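You operate a simulated robot arm through the tools that you are given. There is no shell and no other tool. Be economical: measure what you need, move in short steps, check, and stop when the job is done.

You are at the controls of a simulated robot arm. One attempt, no reset.

Task
Switch the pulse unit off, pull out the shelf below it and stand the danger sign on that.
Fine: free both lock knobs of the shelf and leave it pulled out. Set down upright: danger sign.
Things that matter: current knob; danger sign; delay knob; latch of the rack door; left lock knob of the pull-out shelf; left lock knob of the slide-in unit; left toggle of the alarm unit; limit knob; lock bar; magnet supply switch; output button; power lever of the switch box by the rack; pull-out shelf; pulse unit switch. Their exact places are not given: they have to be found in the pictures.

Only the result counts: the job must be done as asked and must still hold three seconds after the hand-in. Knocking over, shifting, dropping, spilling or breaking anything else fails it.

Robot
A 7-joint arm with a two-finger parallel gripper on a trunk, on a base that drives. Base frame: it is fixed to the floor where the robot stands at the start and does not move with it; the origin is under the middle of the robot, x ahead of it, y to its left, z up. Readings come in mm, rad, newtons and seconds.
With the tool pointing down near the work surface it reaches from about 340 to 740 mm from the robot's upright axis, wherever it stands. Its first joint turns from -2.007 to 2.007 rad. Places, roughly: current knob [500, -100, 1400]; danger sign [1000, 750, 1000]; delay knob [500, -100, 1200]; latch of the rack door [500, 200, 700]; left lock knob of the pull-out shelf [500, 300, 800]; left lock knob of the slide-in unit [500, 300, 1600]; left toggle of the alarm unit [500, 100, 1700]; limit knob [500, -100, 1700]; lock bar [1100, 600, 1400]; magnet supply switch [500, 100, 1400]; output button [500, -200, 1400]; power lever of the switch box by the rack [1100, 700, 1500]; pull-out shelf [700, 0, 800]; pulse unit switch [500, 100, 1200]; right lock knob of the pull-out shelf [500, -300, 800]; right lock knob of the slide-in unit [500, -300, 1600]. Payload 3.91 kg.
Tool frame: the origin (TCP) lies between the finger pads and is the grasp point; the fingertips stand 30 mm ahead of it; z points along the fingers, y is the line along which they close. Largest opening 110 mm; finger width 20, thickness 10; the body of the gripper, 48 by 112 mm, starts 55 mm behind the TCP.
Orientation is told as [roll, pitch, yaw] about the base's x, y, z axes, in that order, counted from this pose: with the fingers straight down and closing along the base's y, the tool's x points along the base's -x, its y along +y and its z along -z.

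Tools
- The arm moves only by the tool step_arm. Its argument "series" is a list of rows, each an object (a shift or turn left out is 0, a gripper value left out holds the last) with "turn": the turn, a rotation vector about the base's x, y, z in rad, a list of three; "linear": the shift along the base's x, y, z in mm, a list of three; "jaw": the closure, from 0 (fully open) to 1 (shut). In form: [{"turn": [ax, ay, az], "linear": [x, y, z], "jaw": jaw}, ...]. A call has 1 to 12 rows; each row is the pose to reach, as a shift and turn from the pose commanded when the call began. Rows are played at 5 a second. More than 50 mm and 0.15 rad between two rows, or a gripper value outside its range, and nothing of the call is played. A pose out of reach is approached as far as the arm can. The call stops where the force on the tool passes 40 N (or 10 N more than at its start, if that is more) or the arm is blocked; 0.2 s more then pass. Each finger travels about 108 mm/s and halts on what it meets, pressing with about 41 N; the grip force reading is that of the motor and also rises with nothing between the fingers. The clock runs only during rows and for 0.2 s after the last one: add rows that repeat a pose to give the fingers time. The reply holds the time, the measured pose of the TCP, the force on the tool along the base axes, the opening and the grip force, in the units named above and with some noise, with the torque about the TCP (base axes, N m) and any sound that the robot's microphone picked up, and new pictures: "pictures" is both (left out), scene, wrist or none.
- Cameras (640 x 400 px; columns grow to the right, rows downward): "scene" is now at [21.4, 139.6, 1810.4]; the picture's right is [-0.17, -0.99, 0.00], its down [-0.72, 0.12, -0.68] and it looks along [0.67, -0.11, -0.73] (base axes); focal length 254 px, centre (320, 200). "wrist" rides on the gripper at [72, 17, -103] in the tool frame; the picture's right is [-0.23, 0.97, 0.00], its down [-0.76, -0.18, -0.62] and it looks along [-0.61, -0.14, 0.78] (tool axes); focal length 222 px, centre (320, 200).
- raise_lower(by): slides the trunk up (or, below 0, down) by that many mm; the arm and the scene camera ride with it, the base frame stays. It gives what a move gives, with no picture.
- steer(legs): drives the robot by 1 to 6 legs, each [ahead, turn to the left] in mm and rad, along the robot's own axes; the way and the turn of a leg run together, so that a leg with both is an arc; at most 1500 mm and 3.142 rad a leg. The arm and the cameras ride along, it lands a little off, and it stops where it bumps. It gives what a move gives, and a new picture of the scene camera.
- turn_head(pan, tilt): turns the head with the scene camera to pan (to the left, within 2.705 rad either way) and tilt (down, from -0.506 to 1.204), counted from straight ahead of the robot. It gives what a move gives, and a new picture of the scene camera.
- pixel_to_xyz(camera, pixels): there is no depth. For up to 12 entries [column, row, z] of the newest picture of that camera ("zoom" is the newest enlarged one), the place [x, y] in the base frame at which the ray of that pixel passes the height z, good to about 2 mm. No time passes.
- zoom(camera, box): a new picture of the part [left, top, right, bottom] of that camera's present view, enlarged. No time passes.
- close_job(): hands the job in; it is judged then, once.

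Work in short steps. Measure before you move; look again where a grasp or a placing could have gone wrong, and mend it. You have 80 turns and 260 pictures in all, those below and enlarged ones among them. Open the gripper and draw the arm clear of the work before you hand the job in, unless the task says otherwise; then end with one line.

The tools are called after "Emit:" as name(argument=value, ...) on one line, values as JSON. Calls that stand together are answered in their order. step_arm: Moves the arm, as the interface text tells. Its arguments: {"type":"object","properties":{"series":{"type":"array","items":{"type":"object","properties":{"turn":{"type":"array","items":{"type":"number"}},"linear":{"type":"array","items":{"type":"number"}},"jaw":{"type":"number"}}}},"pictures":{"type":"string","enum":["both","scene","wrist","none"]}},"required":["series"]} The other tools are called the same way: raise_lower (by) slides the trunk up or down; steer (legs) drives the base; turn_head (pan, tilt) turns the head that bears the scene camera; pixel_to_xyz (camera, pixels) gives the place at which the rays of pixels pass given heights; zoom (camera, box) takes an enlarged picture of a part of a camera's view; close_job () hands the job in.

At the start:

```text
t: 0.0
position: [393.8, -65.4, 1567.1]
tcp_rot: [0.0, 0.0, -0.001]
ft_force: [0.5, -0.7, -0.2]
torque: [-0.02, 0.03, -0.01]
opening: 109.8
gripper_force: 0.1
trunk travel left (down, up): [-925.0, 65.0]
robot x, y, heading: [-3.3, 1.9, 0.001]
head pan, tilt: [-0.168, 0.822]
```

scene: 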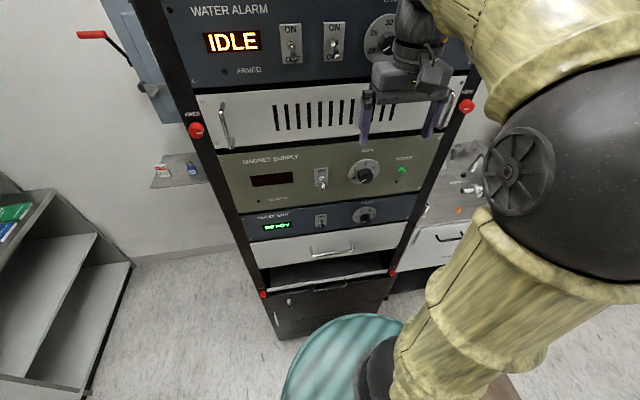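
wrist: 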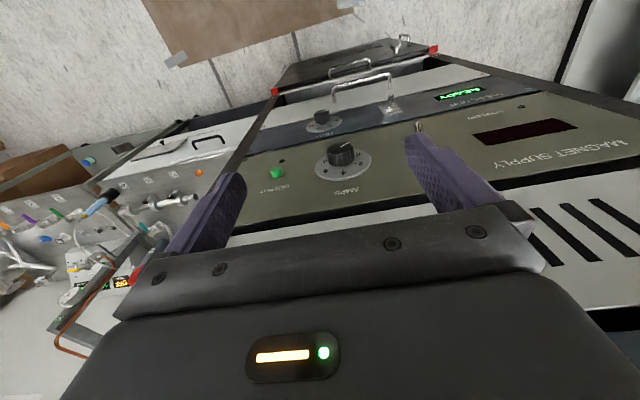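

The rack stands ahead, with the pulse unit at about (320,220) and the shelf below at (325,275). I'll enlarge these regions.

Emit:
zoom(camera="scene", box=[220, 130, 440, 340])

Emit:
zoom(camera="scene", box=[60, 0, 260, 200])

Emit:
turn_head(pan=0.6, tilt=0.6)

```text
1.90 times, centred on (330, 235) of scene
```

zoom: 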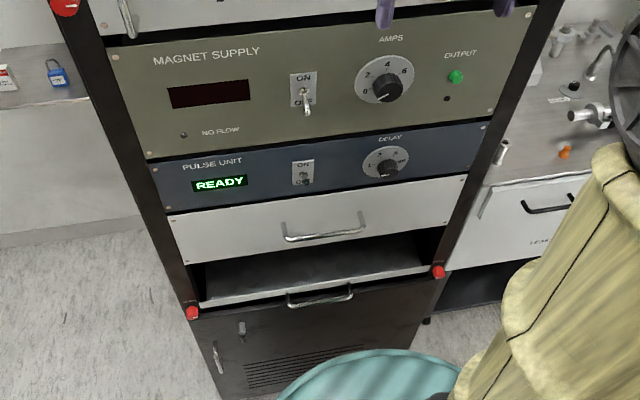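

```text
2.00 times, centred on (160, 100) of scene
```

zoom: 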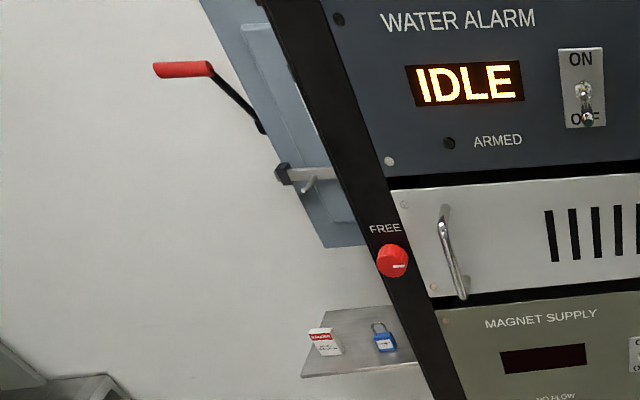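

```text
t: 1.1
position: [393.8, -64.7, 1568.7]
tcp_rot: [-0.001, 0.0, -0.002]
ft_force: [-0.6, 0.0, 0.2]
torque: [-0.01, 0.03, 0.01]
opening: 109.9
gripper_force: 0.1
trunk travel left (down, up): [-925.0, 65.0]
robot x, y, heading: [0.6, -2.1, -0.004]
head pan, tilt: [0.6, 0.6]
```

scene: 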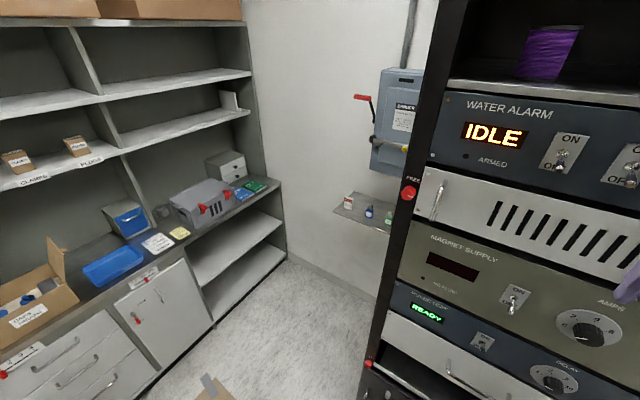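

The danger sign is the red/white block on the wall shelf at about (349,200). I'll zoom on it and on the pulse switch.

Emit:
zoom(camera="scene", box=[320, 170, 420, 240])

Emit:
zoom(camera="scene", box=[350, 270, 550, 400])

Emit:
turn_head(pan=0.0, tilt=1.0)

```text
5.71 times, centred on (370, 205) of scene
```

zoom: 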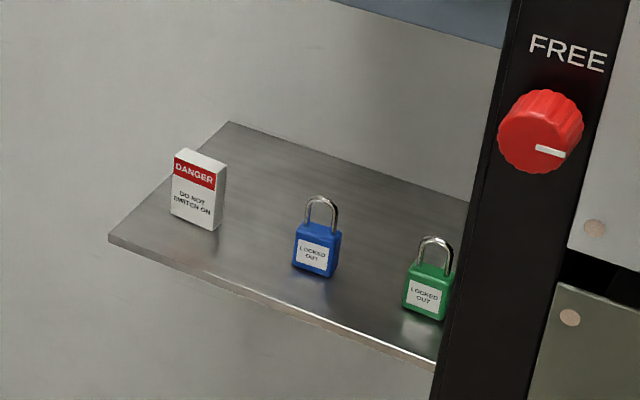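

```text
3.08 times, centred on (450, 335) of scene
```

zoom: 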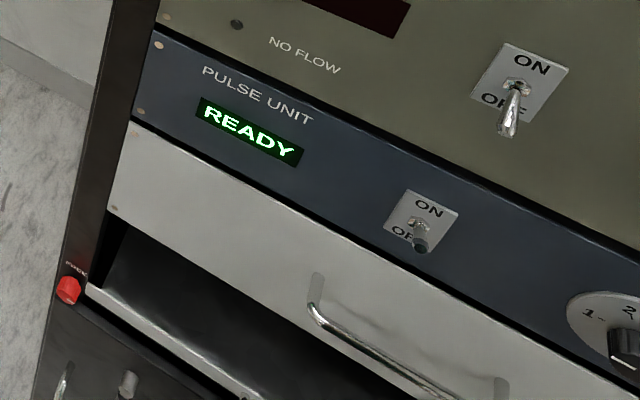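

```text
t: 2.1
position: [392.4, -63.9, 1566.6]
tcp_rot: [0.001, -0.001, 0.0]
ft_force: [-0.2, 0.3, -1.2]
torque: [-0.03, 0.0, 0.02]
opening: 109.9
gripper_force: 0.0
trunk travel left (down, up): [-925.0, 65.0]
robot x, y, heading: [0.2, -2.1, 0.001]
head pan, tilt: [0.0, 1.0]
```

scene: 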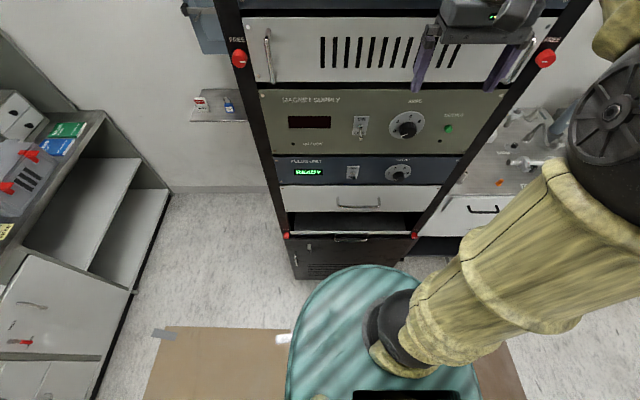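

To view the pulse switch more level and bring the arm to its height, I'll lower the trunk, then look.

Emit:
raise_lower(by=-400)

Emit:
turn_head(pan=0.0, tilt=0.6)

Emit:
step_arm(series=[{"linear": [0, 0, 0]}], pictures="wrist")

```text
t: 5.9
position: [392.7, -64.3, 1167.7]
tcp_rot: [0.0, 0.0, 0.0]
ft_force: [0.0, -0.2, 0.0]
torque: [-0.01, 0.0, 0.02]
opening: 109.9
gripper_force: 0.1
trunk travel left (down, up): [-525.0, 465.0]
robot x, y, heading: [-3.7, 0.7, -0.003]
head pan, tilt: [0.0, 1.0]
```

```text
t: 6.8
position: [393.2, -64.3, 1168.1]
tcp_rot: [0.001, -0.001, -0.001]
ft_force: [0.4, -0.3, -0.4]
torque: [0.0, 0.0, 0.01]
opening: 109.9
gripper_force: 0.0
trunk travel left (down, up): [-525.0, 465.0]
robot x, y, heading: [1.2, 1.6, 0.002]
head pan, tilt: [0.0, 0.6]
```

scene: 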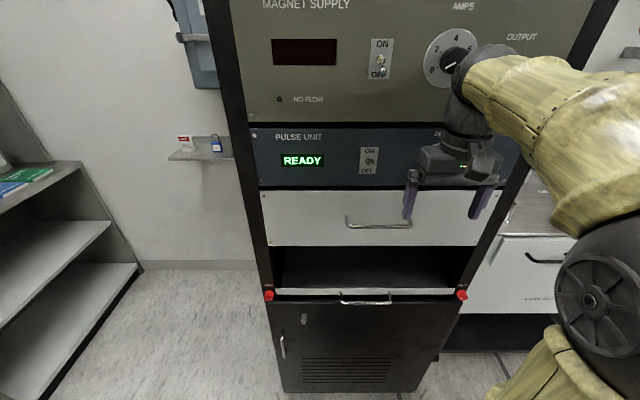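

```text
t: 7.2
position: [392.7, -64.6, 1167.3]
tcp_rot: [0.0, 0.0, 0.001]
ft_force: [-0.7, 0.5, -0.7]
torque: [-0.01, -0.01, 0.0]
opening: 109.9
gripper_force: 0.0
trunk travel left (down, up): [-525.0, 465.0]
robot x, y, heading: [4.0, -1.5, 0.001]
head pan, tilt: [0.0, 0.6]
```

wrist: 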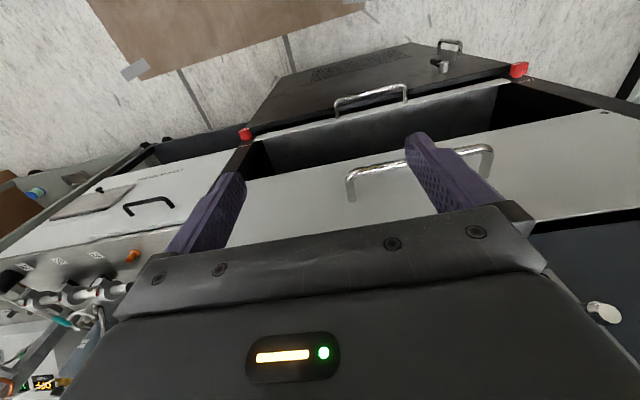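

The pulse switch is at (369,160). I'll enlarge it and the two lock knobs.

Emit:
zoom(camera="scene", box=[340, 135, 400, 185])

Emit:
zoom(camera="scene", box=[250, 270, 350, 330])

Emit:
zoom(camera="scene", box=[400, 260, 500, 330])

Emit:
pixel_to_xyz(camera="scene", pixels=[[369, 160, 1200], [369, 160, 1190], [269, 295, 800], [462, 295, 800], [366, 295, 800], [340, 296, 800], [269, 295, 820], [186, 148, 1000], [240, 100, 1300]])

```text
8.00 times, centred on (370, 160) of scene
```

zoom: 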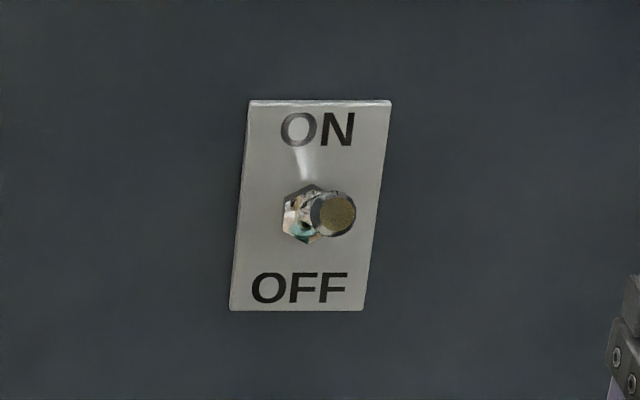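

```text
6.40 times, centred on (300, 300) of scene
```

zoom: 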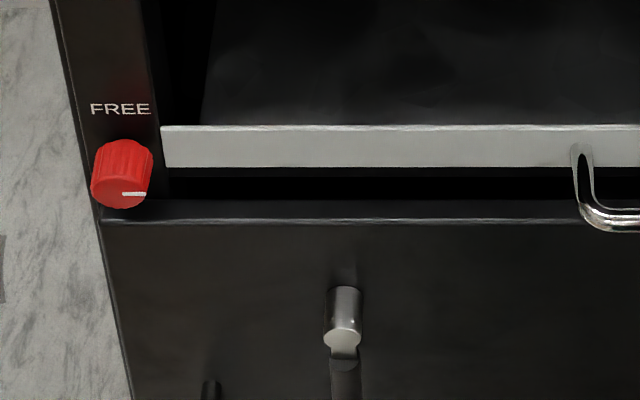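

```text
5.71 times, centred on (450, 295) of scene
```

zoom: 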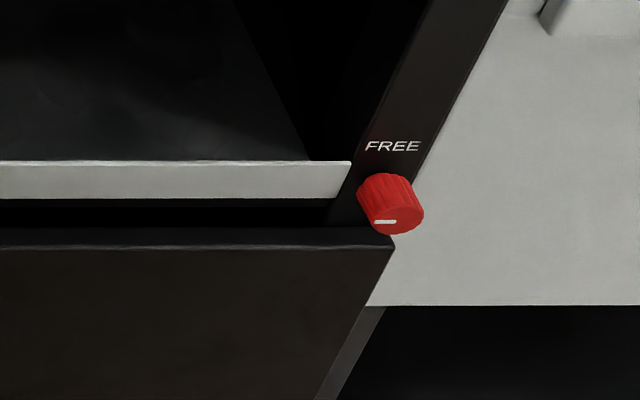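

```text
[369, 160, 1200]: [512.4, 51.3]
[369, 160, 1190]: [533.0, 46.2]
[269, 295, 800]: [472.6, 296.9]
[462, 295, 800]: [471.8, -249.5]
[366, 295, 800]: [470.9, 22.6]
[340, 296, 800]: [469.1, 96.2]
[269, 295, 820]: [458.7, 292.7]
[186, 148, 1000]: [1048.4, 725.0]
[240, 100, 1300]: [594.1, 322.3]
```

The pulse lever points up toward the camera (ON); both shelf lock knobs have pointers horizontal and "FREE" above, so left turns CCW and right CW by 90°. I want to back off a little for arm room, so first I look behind, then get stereo views.

Emit:
turn_head(pan=2.7, tilt=0.6)

Emit:
turn_head(pan=-2.2, tilt=0.6)

```text
t: 9.6
position: [393.0, -65.3, 1167.8]
tcp_rot: [0.002, 0.0, -0.001]
ft_force: [0.0, 1.4, -0.3]
torque: [0.02, 0.0, 0.03]
opening: 110.2
gripper_force: 0.0
trunk travel left (down, up): [-525.0, 465.0]
robot x, y, heading: [2.3, -0.5, 0.004]
head pan, tilt: [2.7, 0.6]
```

scene: 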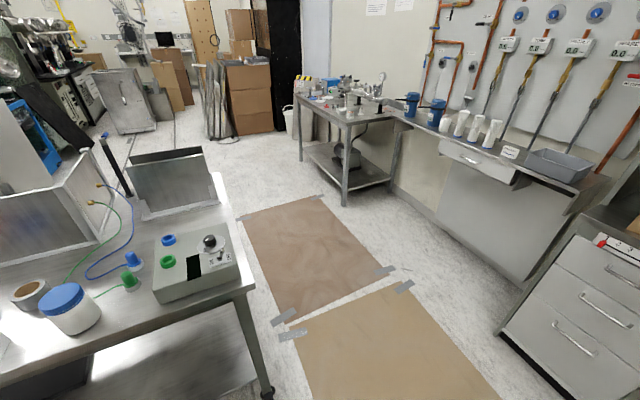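

```text
t: 13.5
position: [394.0, -65.4, 1168.4]
tcp_rot: [-0.001, 0.001, 0.002]
ft_force: [-0.9, -0.5, -0.3]
torque: [-0.01, 0.0, 0.04]
opening: 110.0
gripper_force: 0.1
trunk travel left (down, up): [-525.0, 465.0]
robot x, y, heading: [1.3, 0.3, 0.001]
head pan, tilt: [-2.201, 0.6]
```

scene: 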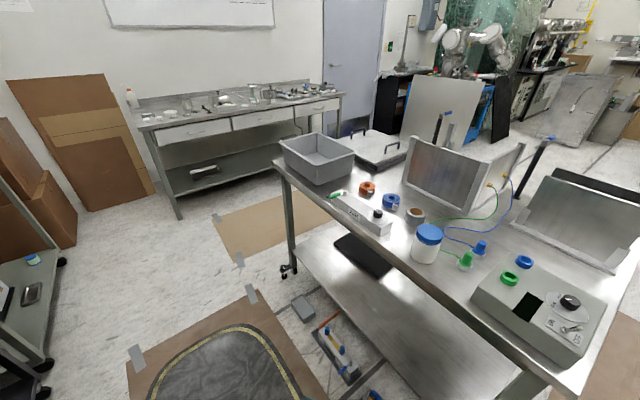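

A table stands behind; I'll measure its near edge, about (560,372) and (278,165).

Emit:
pixel_to_xyz(camera="scene", pixels=[[278, 165, 900], [560, 372, 900], [278, 165, 800], [560, 372, 800], [290, 278, 0], [240, 360, 0], [240, 360, 300]])

Emit:
turn_head(pan=0, tilt=0.6)

Emit:
pixel_to_xyz(camera="scene", pixels=[[369, 160, 1300], [369, 160, 1100], [462, 295, 1000], [462, 295, 800], [462, 295, 600], [269, 295, 600], [269, 295, 800], [269, 295, 1000]])

```text
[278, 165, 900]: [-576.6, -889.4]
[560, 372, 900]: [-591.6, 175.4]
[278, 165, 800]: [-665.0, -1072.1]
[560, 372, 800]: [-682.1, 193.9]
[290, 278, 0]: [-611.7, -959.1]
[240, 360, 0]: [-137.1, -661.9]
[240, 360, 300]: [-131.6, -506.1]
```

```text
t: 15.6
position: [393.0, -64.2, 1168.0]
tcp_rot: [-0.001, -0.001, 0.001]
ft_force: [0.2, 0.6, 0.2]
torque: [-0.04, 0.0, 0.0]
opening: 110.0
gripper_force: 0.0
trunk travel left (down, up): [-525.0, 465.0]
robot x, y, heading: [-1.6, 1.3, -0.005]
head pan, tilt: [0.0, 0.6]
```

scene: 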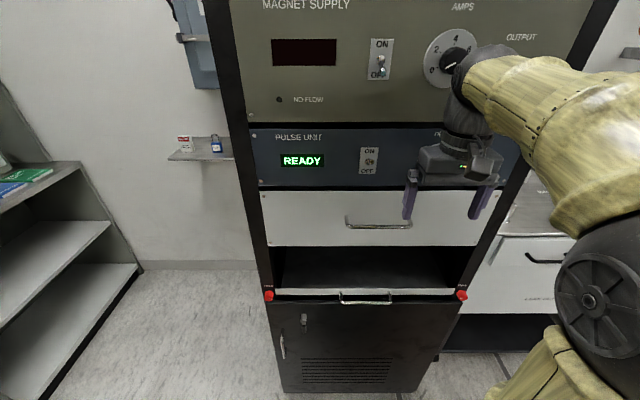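

```text
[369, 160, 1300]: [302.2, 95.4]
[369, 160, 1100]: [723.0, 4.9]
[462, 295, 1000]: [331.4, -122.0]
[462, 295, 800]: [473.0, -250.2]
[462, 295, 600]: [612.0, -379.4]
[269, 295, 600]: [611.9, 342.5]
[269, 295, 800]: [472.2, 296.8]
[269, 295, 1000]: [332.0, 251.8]
```

Camera is at about (31,154,1430). For stereo depth, I lower the trunk another 150 mm and look again with the same head pose.

Emit:
raise_lower(by=-150)

Emit:
turn_head(pan=0, tilt=0.6)

Emit:
zoom(camera="scene", box=[220, 50, 500, 225])

```text
t: 17.3
position: [394.2, -63.7, 1018.7]
tcp_rot: [-0.001, 0.002, -0.001]
ft_force: [-0.2, -1.0, 0.2]
torque: [-0.04, 0.0, -0.01]
opening: 110.1
gripper_force: 0.1
trunk travel left (down, up): [-375.0, 615.0]
robot x, y, heading: [1.1, 0.8, -0.002]
head pan, tilt: [0.0, 0.6]
```

```text
t: 17.9
position: [393.1, -64.9, 1018.3]
tcp_rot: [-0.001, 0.001, 0.0]
ft_force: [0.3, -0.4, 0.4]
torque: [0.0, 0.02, 0.02]
opening: 110.2
gripper_force: 0.0
trunk travel left (down, up): [-375.0, 615.0]
robot x, y, heading: [1.8, 1.7, -0.002]
head pan, tilt: [0.0, 0.6]
```

scene: 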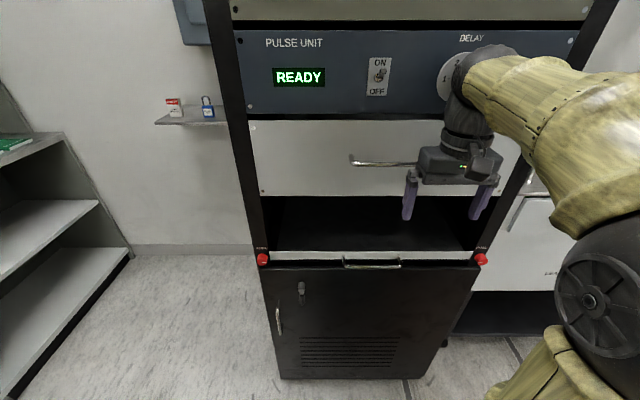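

```text
2.29 times, centred on (360, 138) of scene
```

zoom: 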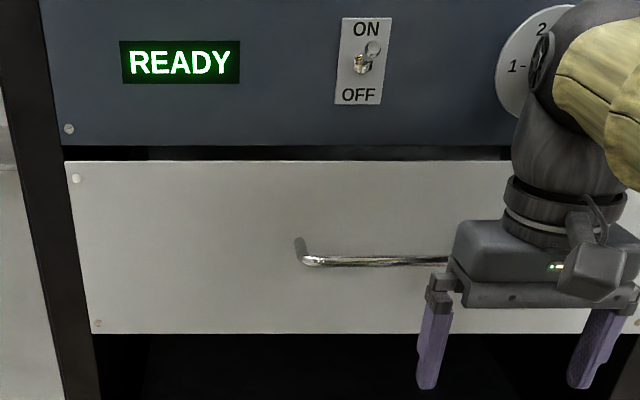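

Lever is clearly up (ON). Stereo gives the switch at about (488,55,1211) and the left lock knob at about (482,299,790). I back up 130 mm (table edge is ~585 mm behind) for arm room.

Emit:
steer(legs=[[-130, 0]])

```text
t: 19.3
position: [276.2, -64.2, 1019.4]
tcp_rot: [0.0, -0.004, 0.001]
ft_force: [0.4, 0.3, 0.9]
torque: [-0.02, -0.01, 0.02]
opening: 110.0
gripper_force: 0.1
trunk travel left (down, up): [-375.0, 615.0]
robot x, y, heading: [-116.4, -2.6, -0.005]
head pan, tilt: [0.0, 0.6]
stopped in leg 1: the robot was blocked; the commanded pose is now the measured one
```

scene: 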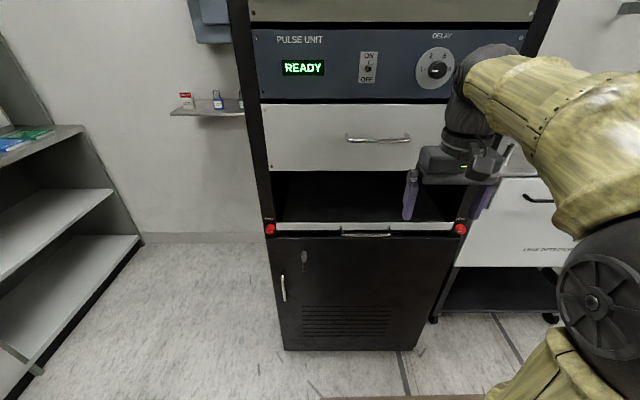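

The base was blocked at x=-116; I ease forward 15 mm off the contact. Then I swing the tool to point forward.

Emit:
steer(legs=[[15, 0]])

Emit:
step_arm(series=[{"turn": [0, -0.143, 0], "linear": [10, 10, 10]}, {"turn": [0, -0.286, 0], "linear": [20, 20, 20]}, {"turn": [0, -0.428, 0], "linear": [30, 30, 30]}, {"turn": [0, -0.571, 0], "linear": [40, 40, 40]}, {"turn": [0, -0.714, 0], "linear": [50, 50, 50]}, {"turn": [0, -0.857, 0], "linear": [60, 60, 50]}, {"turn": [0, -1.0, 0], "linear": [70, 70, 50]}, {"turn": [0, -1.142, 0], "linear": [80, 80, 50]}, {"turn": [0, -1.285, 0], "linear": [85, 90, 50]}, {"turn": [0, -1.428, 0], "linear": [85, 100, 50]}, {"turn": [0, -1.571, 0], "linear": [85, 110, 50], "jaw": 1}, {"turn": [0, -1.571, 0], "linear": [85, 119, 50], "jaw": 1}])

```text
t: 20.1
position: [291.6, -64.8, 1017.6]
tcp_rot: [-0.001, -0.003, 0.0]
ft_force: [-0.5, -0.7, 0.0]
torque: [0.0, 0.0, 0.01]
opening: 110.1
gripper_force: 0.1
trunk travel left (down, up): [-375.0, 615.0]
robot x, y, heading: [-104.2, 2.1, -0.005]
head pan, tilt: [0.0, 0.6]
```

scene: 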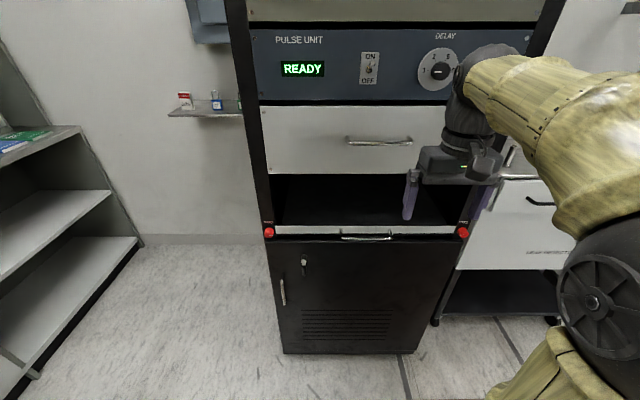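

```text
t: 22.7
position: [384.3, 58.2, 1056.3]
tcp_rot: [-0.173, -1.549, 0.178]
ft_force: [0.5, 0.4, 0.0]
torque: [0.01, 0.01, -0.01]
opening: 0.2
gripper_force: 17.4
out of reach, approached as far as the arm can: row 8, 9, 10
trunk travel left (down, up): [-375.0, 615.0]
robot x, y, heading: [-101.3, -0.7, 0.001]
head pan, tilt: [0.0, 0.6]
```

scene: 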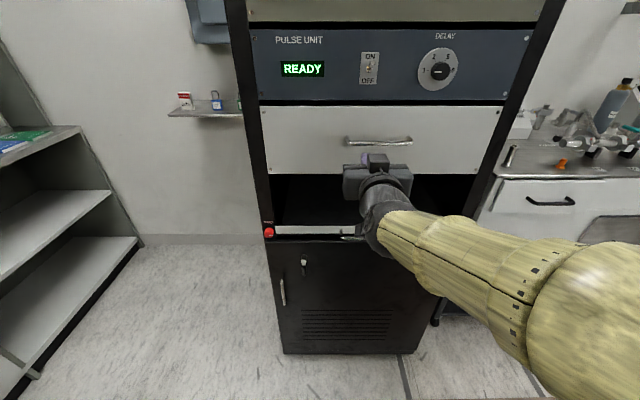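
wrist: 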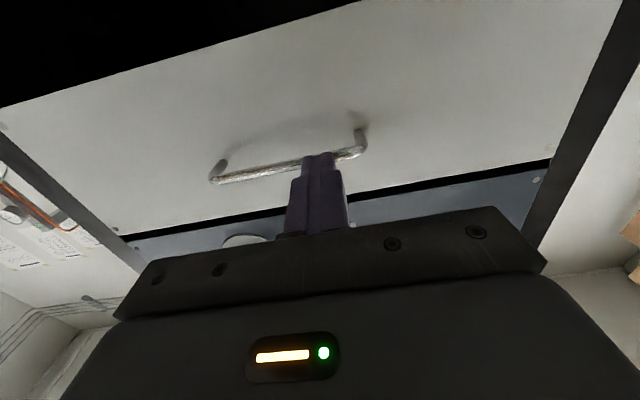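

Tool now points forward at (384,58,1056). I raise the trunk 195 so the closed fingers sit above the lever, and look.

Emit:
raise_lower(by=195)

Emit:
step_arm(series=[{"linear": [30, 0, 0]}])

Emit:
zoom(camera="scene", box=[300, 110, 460, 210])

```text
t: 24.8
position: [376.6, 55.5, 1263.2]
tcp_rot: [-2.862, -1.568, 2.863]
ft_force: [0.0, -0.5, 0.0]
torque: [-0.01, -0.02, -0.03]
opening: 0.1
gripper_force: 37.5
trunk travel left (down, up): [-570.0, 420.0]
robot x, y, heading: [-99.5, 4.0, 0.001]
head pan, tilt: [0.0, 0.6]
```

```text
t: 25.2
position: [408.4, 56.9, 1261.0]
tcp_rot: [-2.708, -1.569, 2.706]
ft_force: [-0.1, -0.7, 0.0]
torque: [0.01, 0.01, 0.01]
opening: 0.0
gripper_force: 37.1
trunk travel left (down, up): [-570.0, 420.0]
robot x, y, heading: [-100.1, 3.2, 0.002]
head pan, tilt: [0.0, 0.6]
```

scene: 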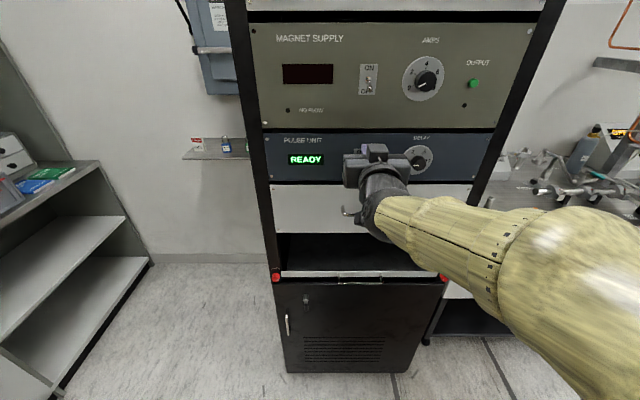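
wrist: 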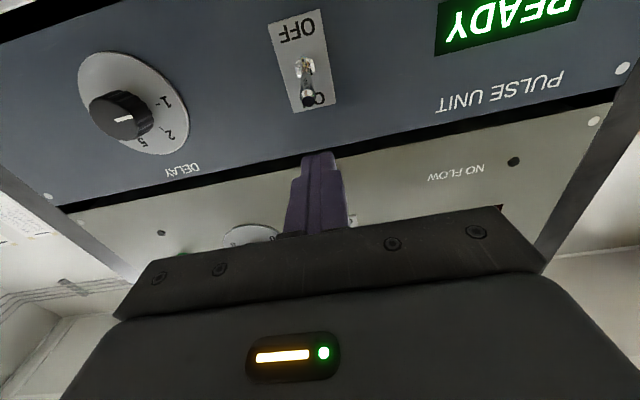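

```text
4.00 times, centred on (380, 160) of scene
```

zoom: 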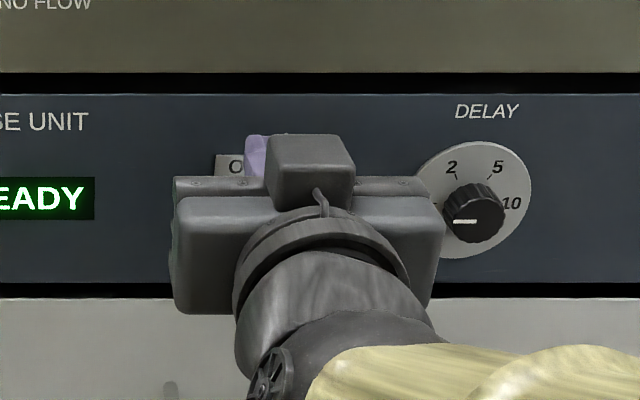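

The wrist view (upside-down) shows the lever at (305,80), tip up, and the fingers above it. I'll measure the lever via the wrist camera.

Emit:
pixel_to_xyz(camera="wrist", pixels=[[304, 66, 1211], [303, 62, 1211], [308, 98, 1225], [308, 98, 1230], [297, 22, 1190], [325, 107, 1235], [318, 155, 1261], [308, 98, 1220]])

```text
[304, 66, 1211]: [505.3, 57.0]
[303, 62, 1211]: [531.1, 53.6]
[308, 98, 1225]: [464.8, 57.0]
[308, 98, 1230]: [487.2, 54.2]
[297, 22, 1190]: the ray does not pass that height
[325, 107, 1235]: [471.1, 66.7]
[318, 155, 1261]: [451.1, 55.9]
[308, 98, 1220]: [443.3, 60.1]
```

Lever at y≈57, tip z≈1227; fingers aligned at y≈57 and above it. I advance so the tips are ~8 mm from the panel.

Emit:
step_arm(series=[{"linear": [20, 0, -3]}, {"linear": [38, 0, -5]}])

```text
t: 25.8
position: [446.5, 54.7, 1257.4]
tcp_rot: [-2.686, -1.567, 2.688]
ft_force: [-0.6, -0.8, -0.7]
torque: [0.02, 0.01, -0.01]
opening: 0.0
gripper_force: 37.7
trunk travel left (down, up): [-570.0, 420.0]
robot x, y, heading: [-98.8, 2.1, -0.001]
head pan, tilt: [0.0, 0.6]
```

scene: 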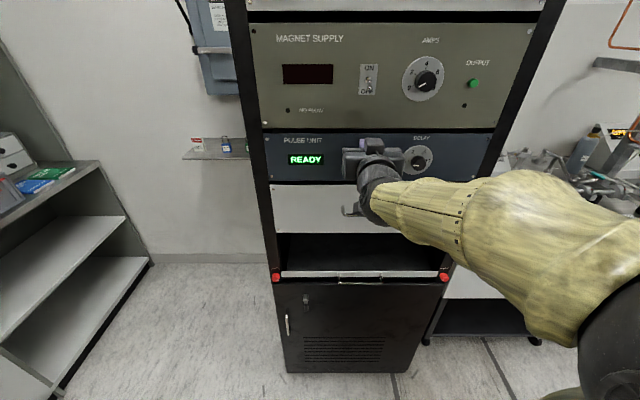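
wrist: 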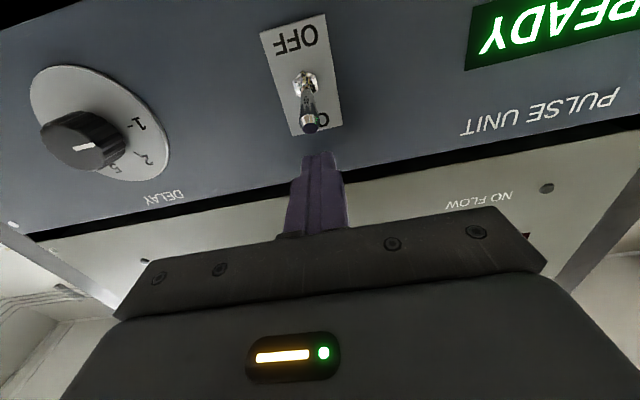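

Fingertips sit just above the lever (310,125). I press down in small rows to z≈1205.

Emit:
step_arm(series=[{"linear": [0, 1, -10]}, {"linear": [0, 1, -20]}, {"linear": [0, 1, -30]}, {"linear": [0, 1, -38]}, {"linear": [0, 1, -46]}, {"linear": [0, 1, -52]}])

```text
t: 27.2
position: [444.7, 55.5, 1219.4]
tcp_rot: [3.121, -1.534, -3.122]
ft_force: [-3.7, -0.5, 10.3]
torque: [0.03, -0.24, 0.04]
opening: 0.0
gripper_force: 37.1
trunk travel left (down, up): [-570.0, 420.0]
robot x, y, heading: [-98.8, 2.0, -0.0]
head pan, tilt: [0.0, 0.6]
stopped in row 6: the force on the tool passed its limit at 44 N (the readings are from after the stop); the commanded pose is now the measured one
```

scene: 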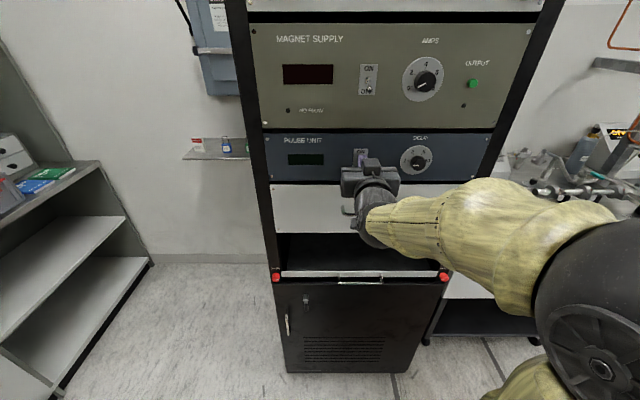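
wrist: 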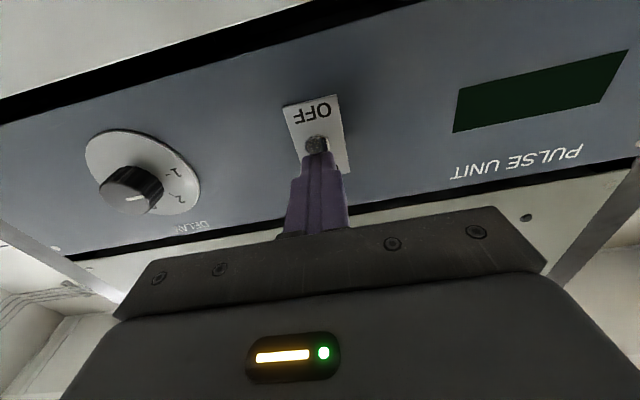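

The pulse display is dark: it is off. I draw back and check the lever.

Emit:
step_arm(series=[{"linear": [0, 0, 4]}, {"linear": [-30, 0, 6]}, {"linear": [-65, 0, 6]}])

Emit:
zoom(camera="wrist", box=[220, 0, 420, 125])

```text
t: 28.0
position: [378.8, 55.5, 1222.8]
tcp_rot: [3.13, -1.545, -3.131]
ft_force: [-0.3, -0.2, 0.1]
torque: [-0.02, -0.02, 0.02]
opening: 0.0
gripper_force: 37.3
trunk travel left (down, up): [-570.0, 420.0]
robot x, y, heading: [-102.0, 0.4, 0.005]
head pan, tilt: [0.0, 0.6]
```

scene: 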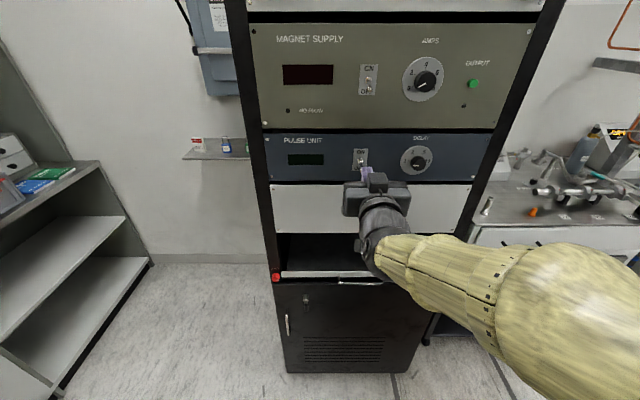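
wrist: 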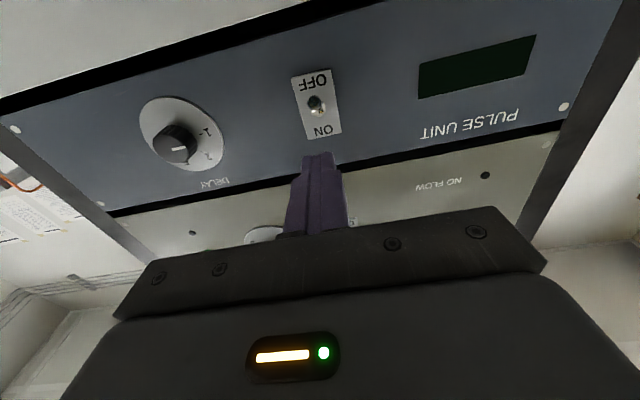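

```text
3.20 times, centred on (320, 62) of wrist
```

zoom: 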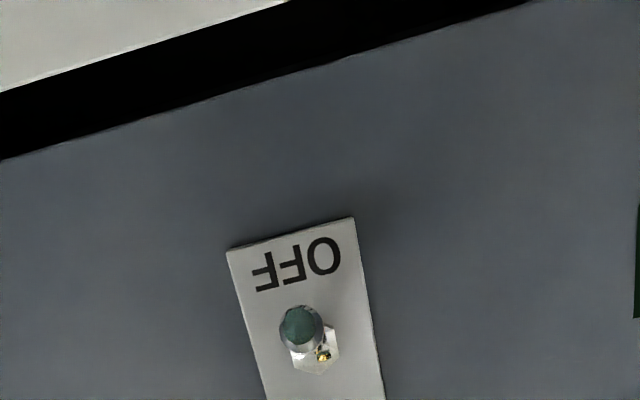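

Switch is OFF. Now I lower the trunk 425 mm to knob height (arm at x≤409, clear of handles).

Emit:
raise_lower(by=-425)

Emit:
step_arm(series=[{"linear": [-10, 40, 0], "jaw": 0.3}, {"linear": [-20, 80, 0], "jaw": 0.3}, {"linear": [-20, 120, 0], "jaw": 0.3}, {"linear": [-20, 160, 0], "jaw": 0.3}, {"linear": [-20, 200, 0], "jaw": 0.3}, {"linear": [-20, 240, 0], "jaw": 0.3}])

```text
refused: -425 is not a number from -400 to 400
```

```text
t: 29.4
position: [362.5, 296.9, 1221.3]
tcp_rot: [-3.12, -1.545, 3.119]
ft_force: [0.5, -0.3, -0.3]
torque: [-0.05, -0.02, 0.0]
opening: 77.0
gripper_force: 0.2
trunk travel left (down, up): [-570.0, 420.0]
robot x, y, heading: [-100.2, 0.1, 0.001]
head pan, tilt: [0.0, 0.6]
```

scene: 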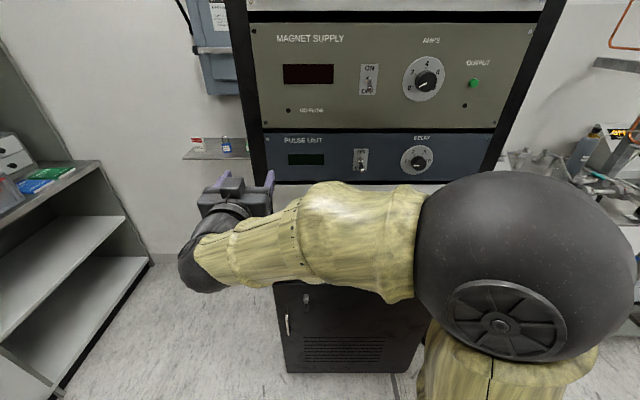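
wrist: 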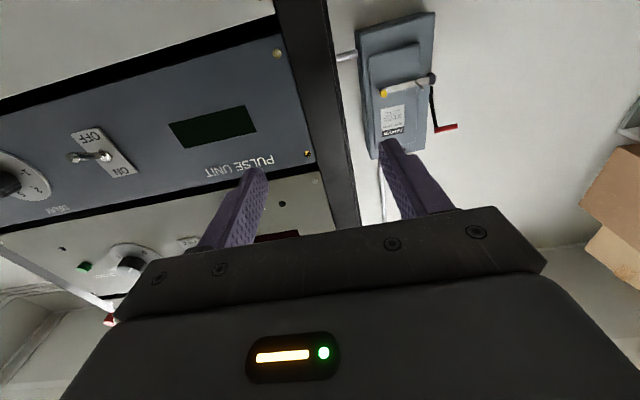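

Trunk moves are capped at 400; I lower by 400 and look with the wrist camera.

Emit:
raise_lower(by=-400)

Emit:
step_arm(series=[{"linear": [0, 0, -20]}])

```text
t: 33.2
position: [361.6, 297.1, 822.5]
tcp_rot: [3.13, -1.545, -3.132]
ft_force: [0.5, 0.4, -0.5]
torque: [-0.01, 0.02, -0.02]
opening: 77.1
gripper_force: 0.1
trunk travel left (down, up): [-170.0, 820.0]
robot x, y, heading: [-100.8, -2.6, -0.004]
head pan, tilt: [0.0, 0.6]
```

```text
t: 33.6
position: [361.8, 295.5, 802.5]
tcp_rot: [3.133, -1.543, -3.135]
ft_force: [-0.6, -0.4, -0.5]
torque: [0.02, -0.02, -0.02]
opening: 77.1
gripper_force: 0.1
trunk travel left (down, up): [-170.0, 820.0]
robot x, y, heading: [-102.2, -2.0, 0.001]
head pan, tilt: [0.0, 0.6]
```

scene: 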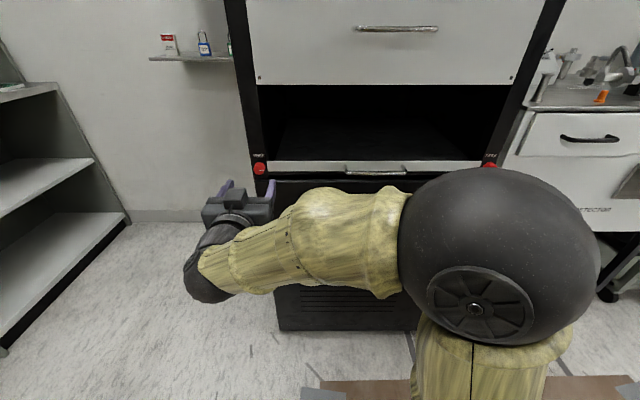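
wrist: 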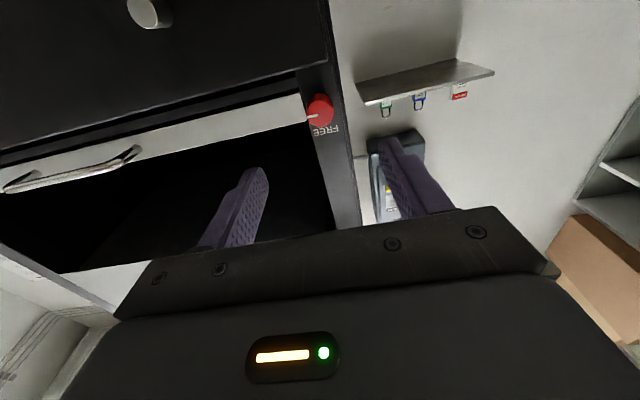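

Left knob at scene (260,169) and wrist (319,110). I triangulate using both rays.

Emit:
pixel_to_xyz(camera="scene", pixels=[[260, 169, 770], [260, 169, 790], [260, 169, 810], [490, 165, 790], [490, 165, 810]])

Emit:
pixel_to_xyz(camera="wrist", pixels=[[319, 110, 770], [319, 110, 780], [319, 110, 790], [319, 110, 800], [120, 155, 800], [20, 185, 800]])

Emit:
zoom(camera="wrist", box=[240, 60, 400, 160])

Emit:
zoom(camera="scene", box=[220, 135, 320, 200])

```text
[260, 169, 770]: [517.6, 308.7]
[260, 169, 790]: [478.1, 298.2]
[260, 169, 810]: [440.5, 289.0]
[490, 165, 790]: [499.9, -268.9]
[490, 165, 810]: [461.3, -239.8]
```

```text
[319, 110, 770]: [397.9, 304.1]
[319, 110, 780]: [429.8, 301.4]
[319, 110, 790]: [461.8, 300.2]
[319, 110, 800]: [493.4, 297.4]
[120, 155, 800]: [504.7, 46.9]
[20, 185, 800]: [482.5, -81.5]
```

```text
4.00 times, centred on (320, 110) of wrist
```

zoom: 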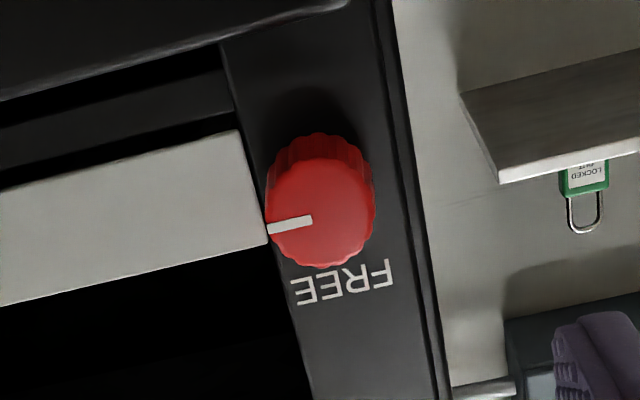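

```text
6.15 times, centred on (270, 168) of scene
```

zoom: 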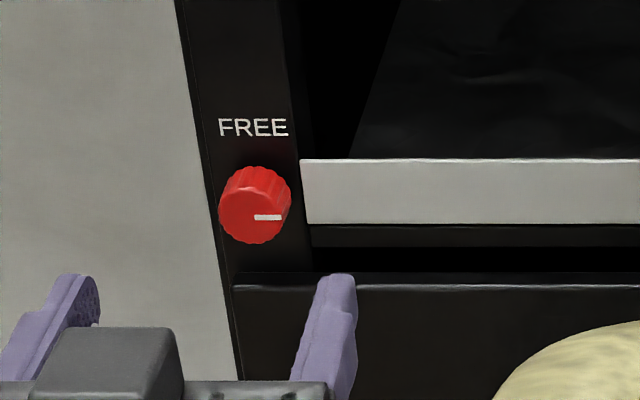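

Triangulated: knob face centre ≈ (473,298,793), with the upright face at ≈490. I approach to tips just ahead of the knob, narrowing the jaws to about 55 mm, and look.

Emit:
step_arm(series=[{"linear": [20, 2, -9], "turn": [0, -0.027, 0], "jaw": 0.52}, {"linear": [45, 2, -9], "turn": [0, -0.027, 0], "jaw": 0.52}, {"linear": [65, 2, -9], "turn": [0, -0.027, 0], "jaw": 0.52}])

Emit:
zoom(camera="wrist", box=[200, 60, 440, 210])

Emit:
zoom(camera="scene", box=[200, 135, 320, 210])

```text
t: 34.4
position: [426.2, 299.0, 793.4]
tcp_rot: [3.13, -1.517, -3.132]
ft_force: [-0.4, 0.9, 0.6]
torque: [0.01, -0.01, -0.02]
opening: 52.9
gripper_force: 0.1
trunk travel left (down, up): [-170.0, 820.0]
robot x, y, heading: [-99.9, 1.2, 0.001]
head pan, tilt: [0.0, 0.6]
```

scene: 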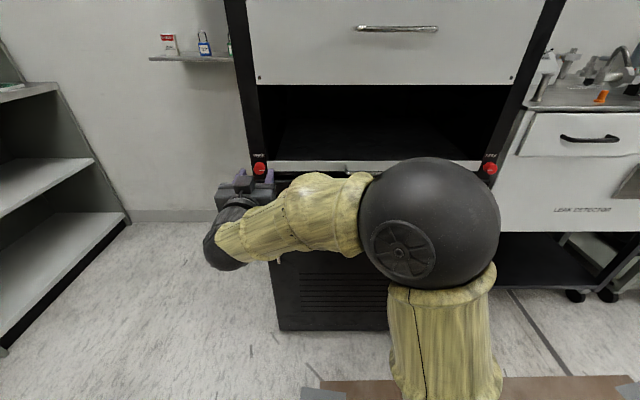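
wrist: 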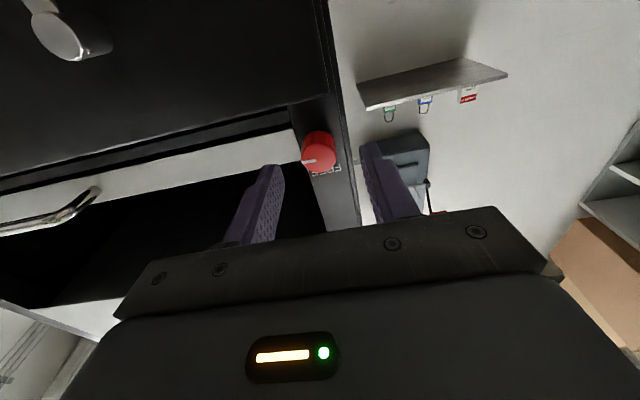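

```text
2.67 times, centred on (320, 135) of wrist
```

zoom: 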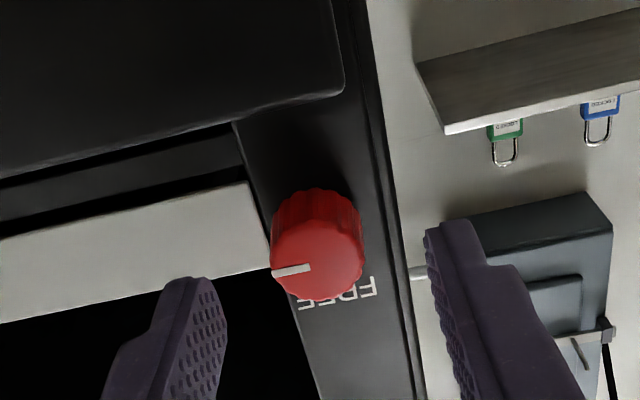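

```text
5.33 times, centred on (260, 172) of scene
```

zoom: 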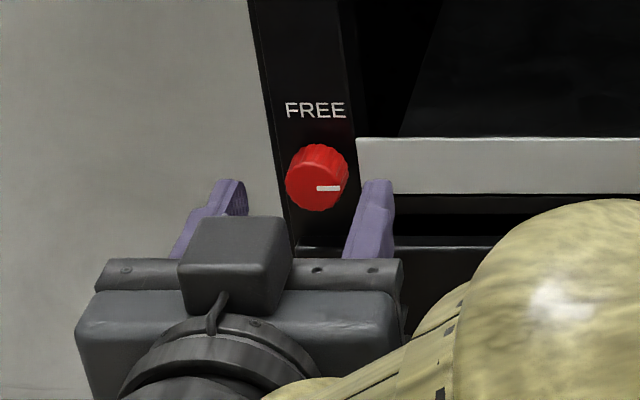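

The pitch overshot by 0.054 rad, so I correct it while advancing around the knob to TCP x≈455.

Emit:
step_arm(series=[{"linear": [10, 0, 0], "turn": [0, 0.054, 0]}, {"linear": [20, 0, 0], "turn": [0, 0.054, 0]}, {"linear": [29, 0, 0], "turn": [0, 0.054, 0]}])

Emit:
zoom(camera="wrist", box=[200, 90, 440, 240])

Emit:
zoom(camera="scene", box=[200, 135, 320, 210])

```text
t: 35.2
position: [455.4, 298.4, 791.2]
tcp_rot: [0.155, -1.572, -0.155]
ft_force: [0.2, 0.1, 0.5]
torque: [0.02, 0.02, -0.01]
opening: 52.6
gripper_force: 0.0
trunk travel left (down, up): [-170.0, 820.0]
robot x, y, heading: [-101.1, 1.0, 0.001]
head pan, tilt: [0.0, 0.6]
```

scene: 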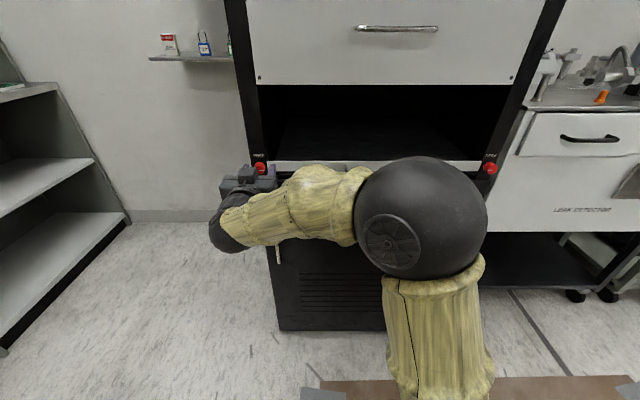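
wrist: 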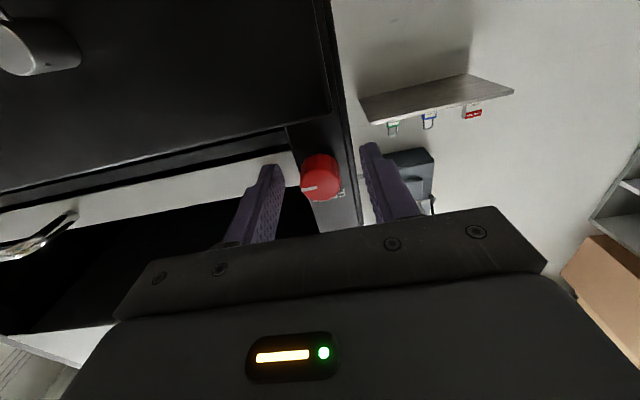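

```text
2.67 times, centred on (320, 165) of wrist
```

zoom: 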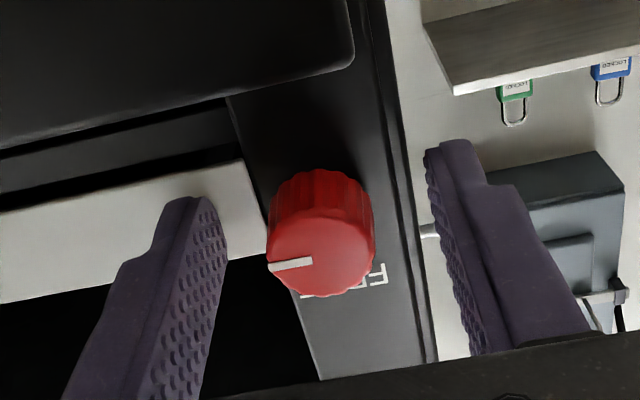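

```text
5.33 times, centred on (260, 172) of scene
```

zoom: 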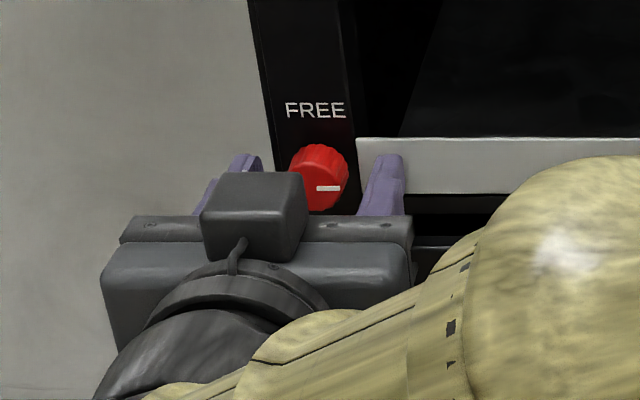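

The knob sits between the fingers; I close on it.

Emit:
step_arm(series=[{"jaw": 0.66}, {"jaw": 0.8}, {"jaw": 0.8}])

Emit:
zoom(camera="wrist", box=[200, 90, 440, 240])

```text
t: 36.0
position: [454.8, 298.9, 791.9]
tcp_rot: [1.397, -1.572, -1.399]
ft_force: [0.2, -2.6, -0.7]
torque: [0.02, -0.08, 0.17]
opening: 25.7
gripper_force: 45.3
trunk travel left (down, up): [-170.0, 820.0]
robot x, y, heading: [-101.7, -2.7, -0.001]
head pan, tilt: [0.0, 0.6]
```

scene: 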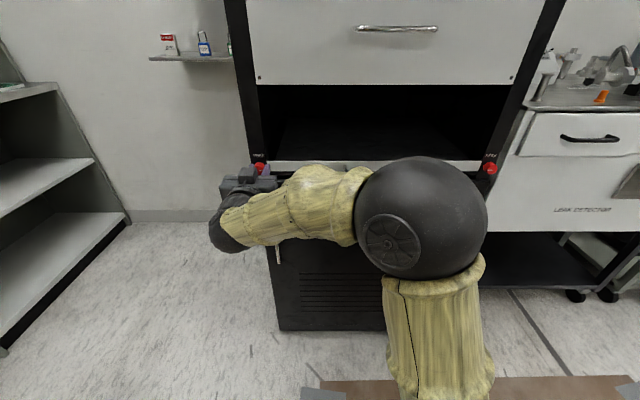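
wrist: 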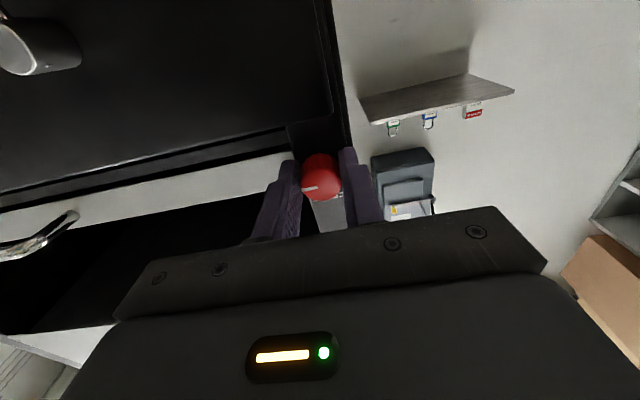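

```text
2.67 times, centred on (320, 165) of wrist
```

zoom: 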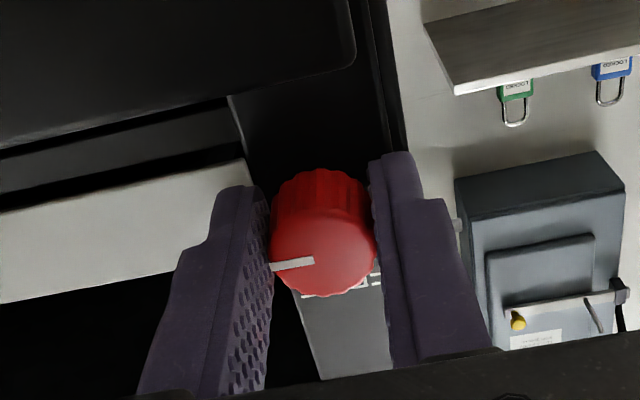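

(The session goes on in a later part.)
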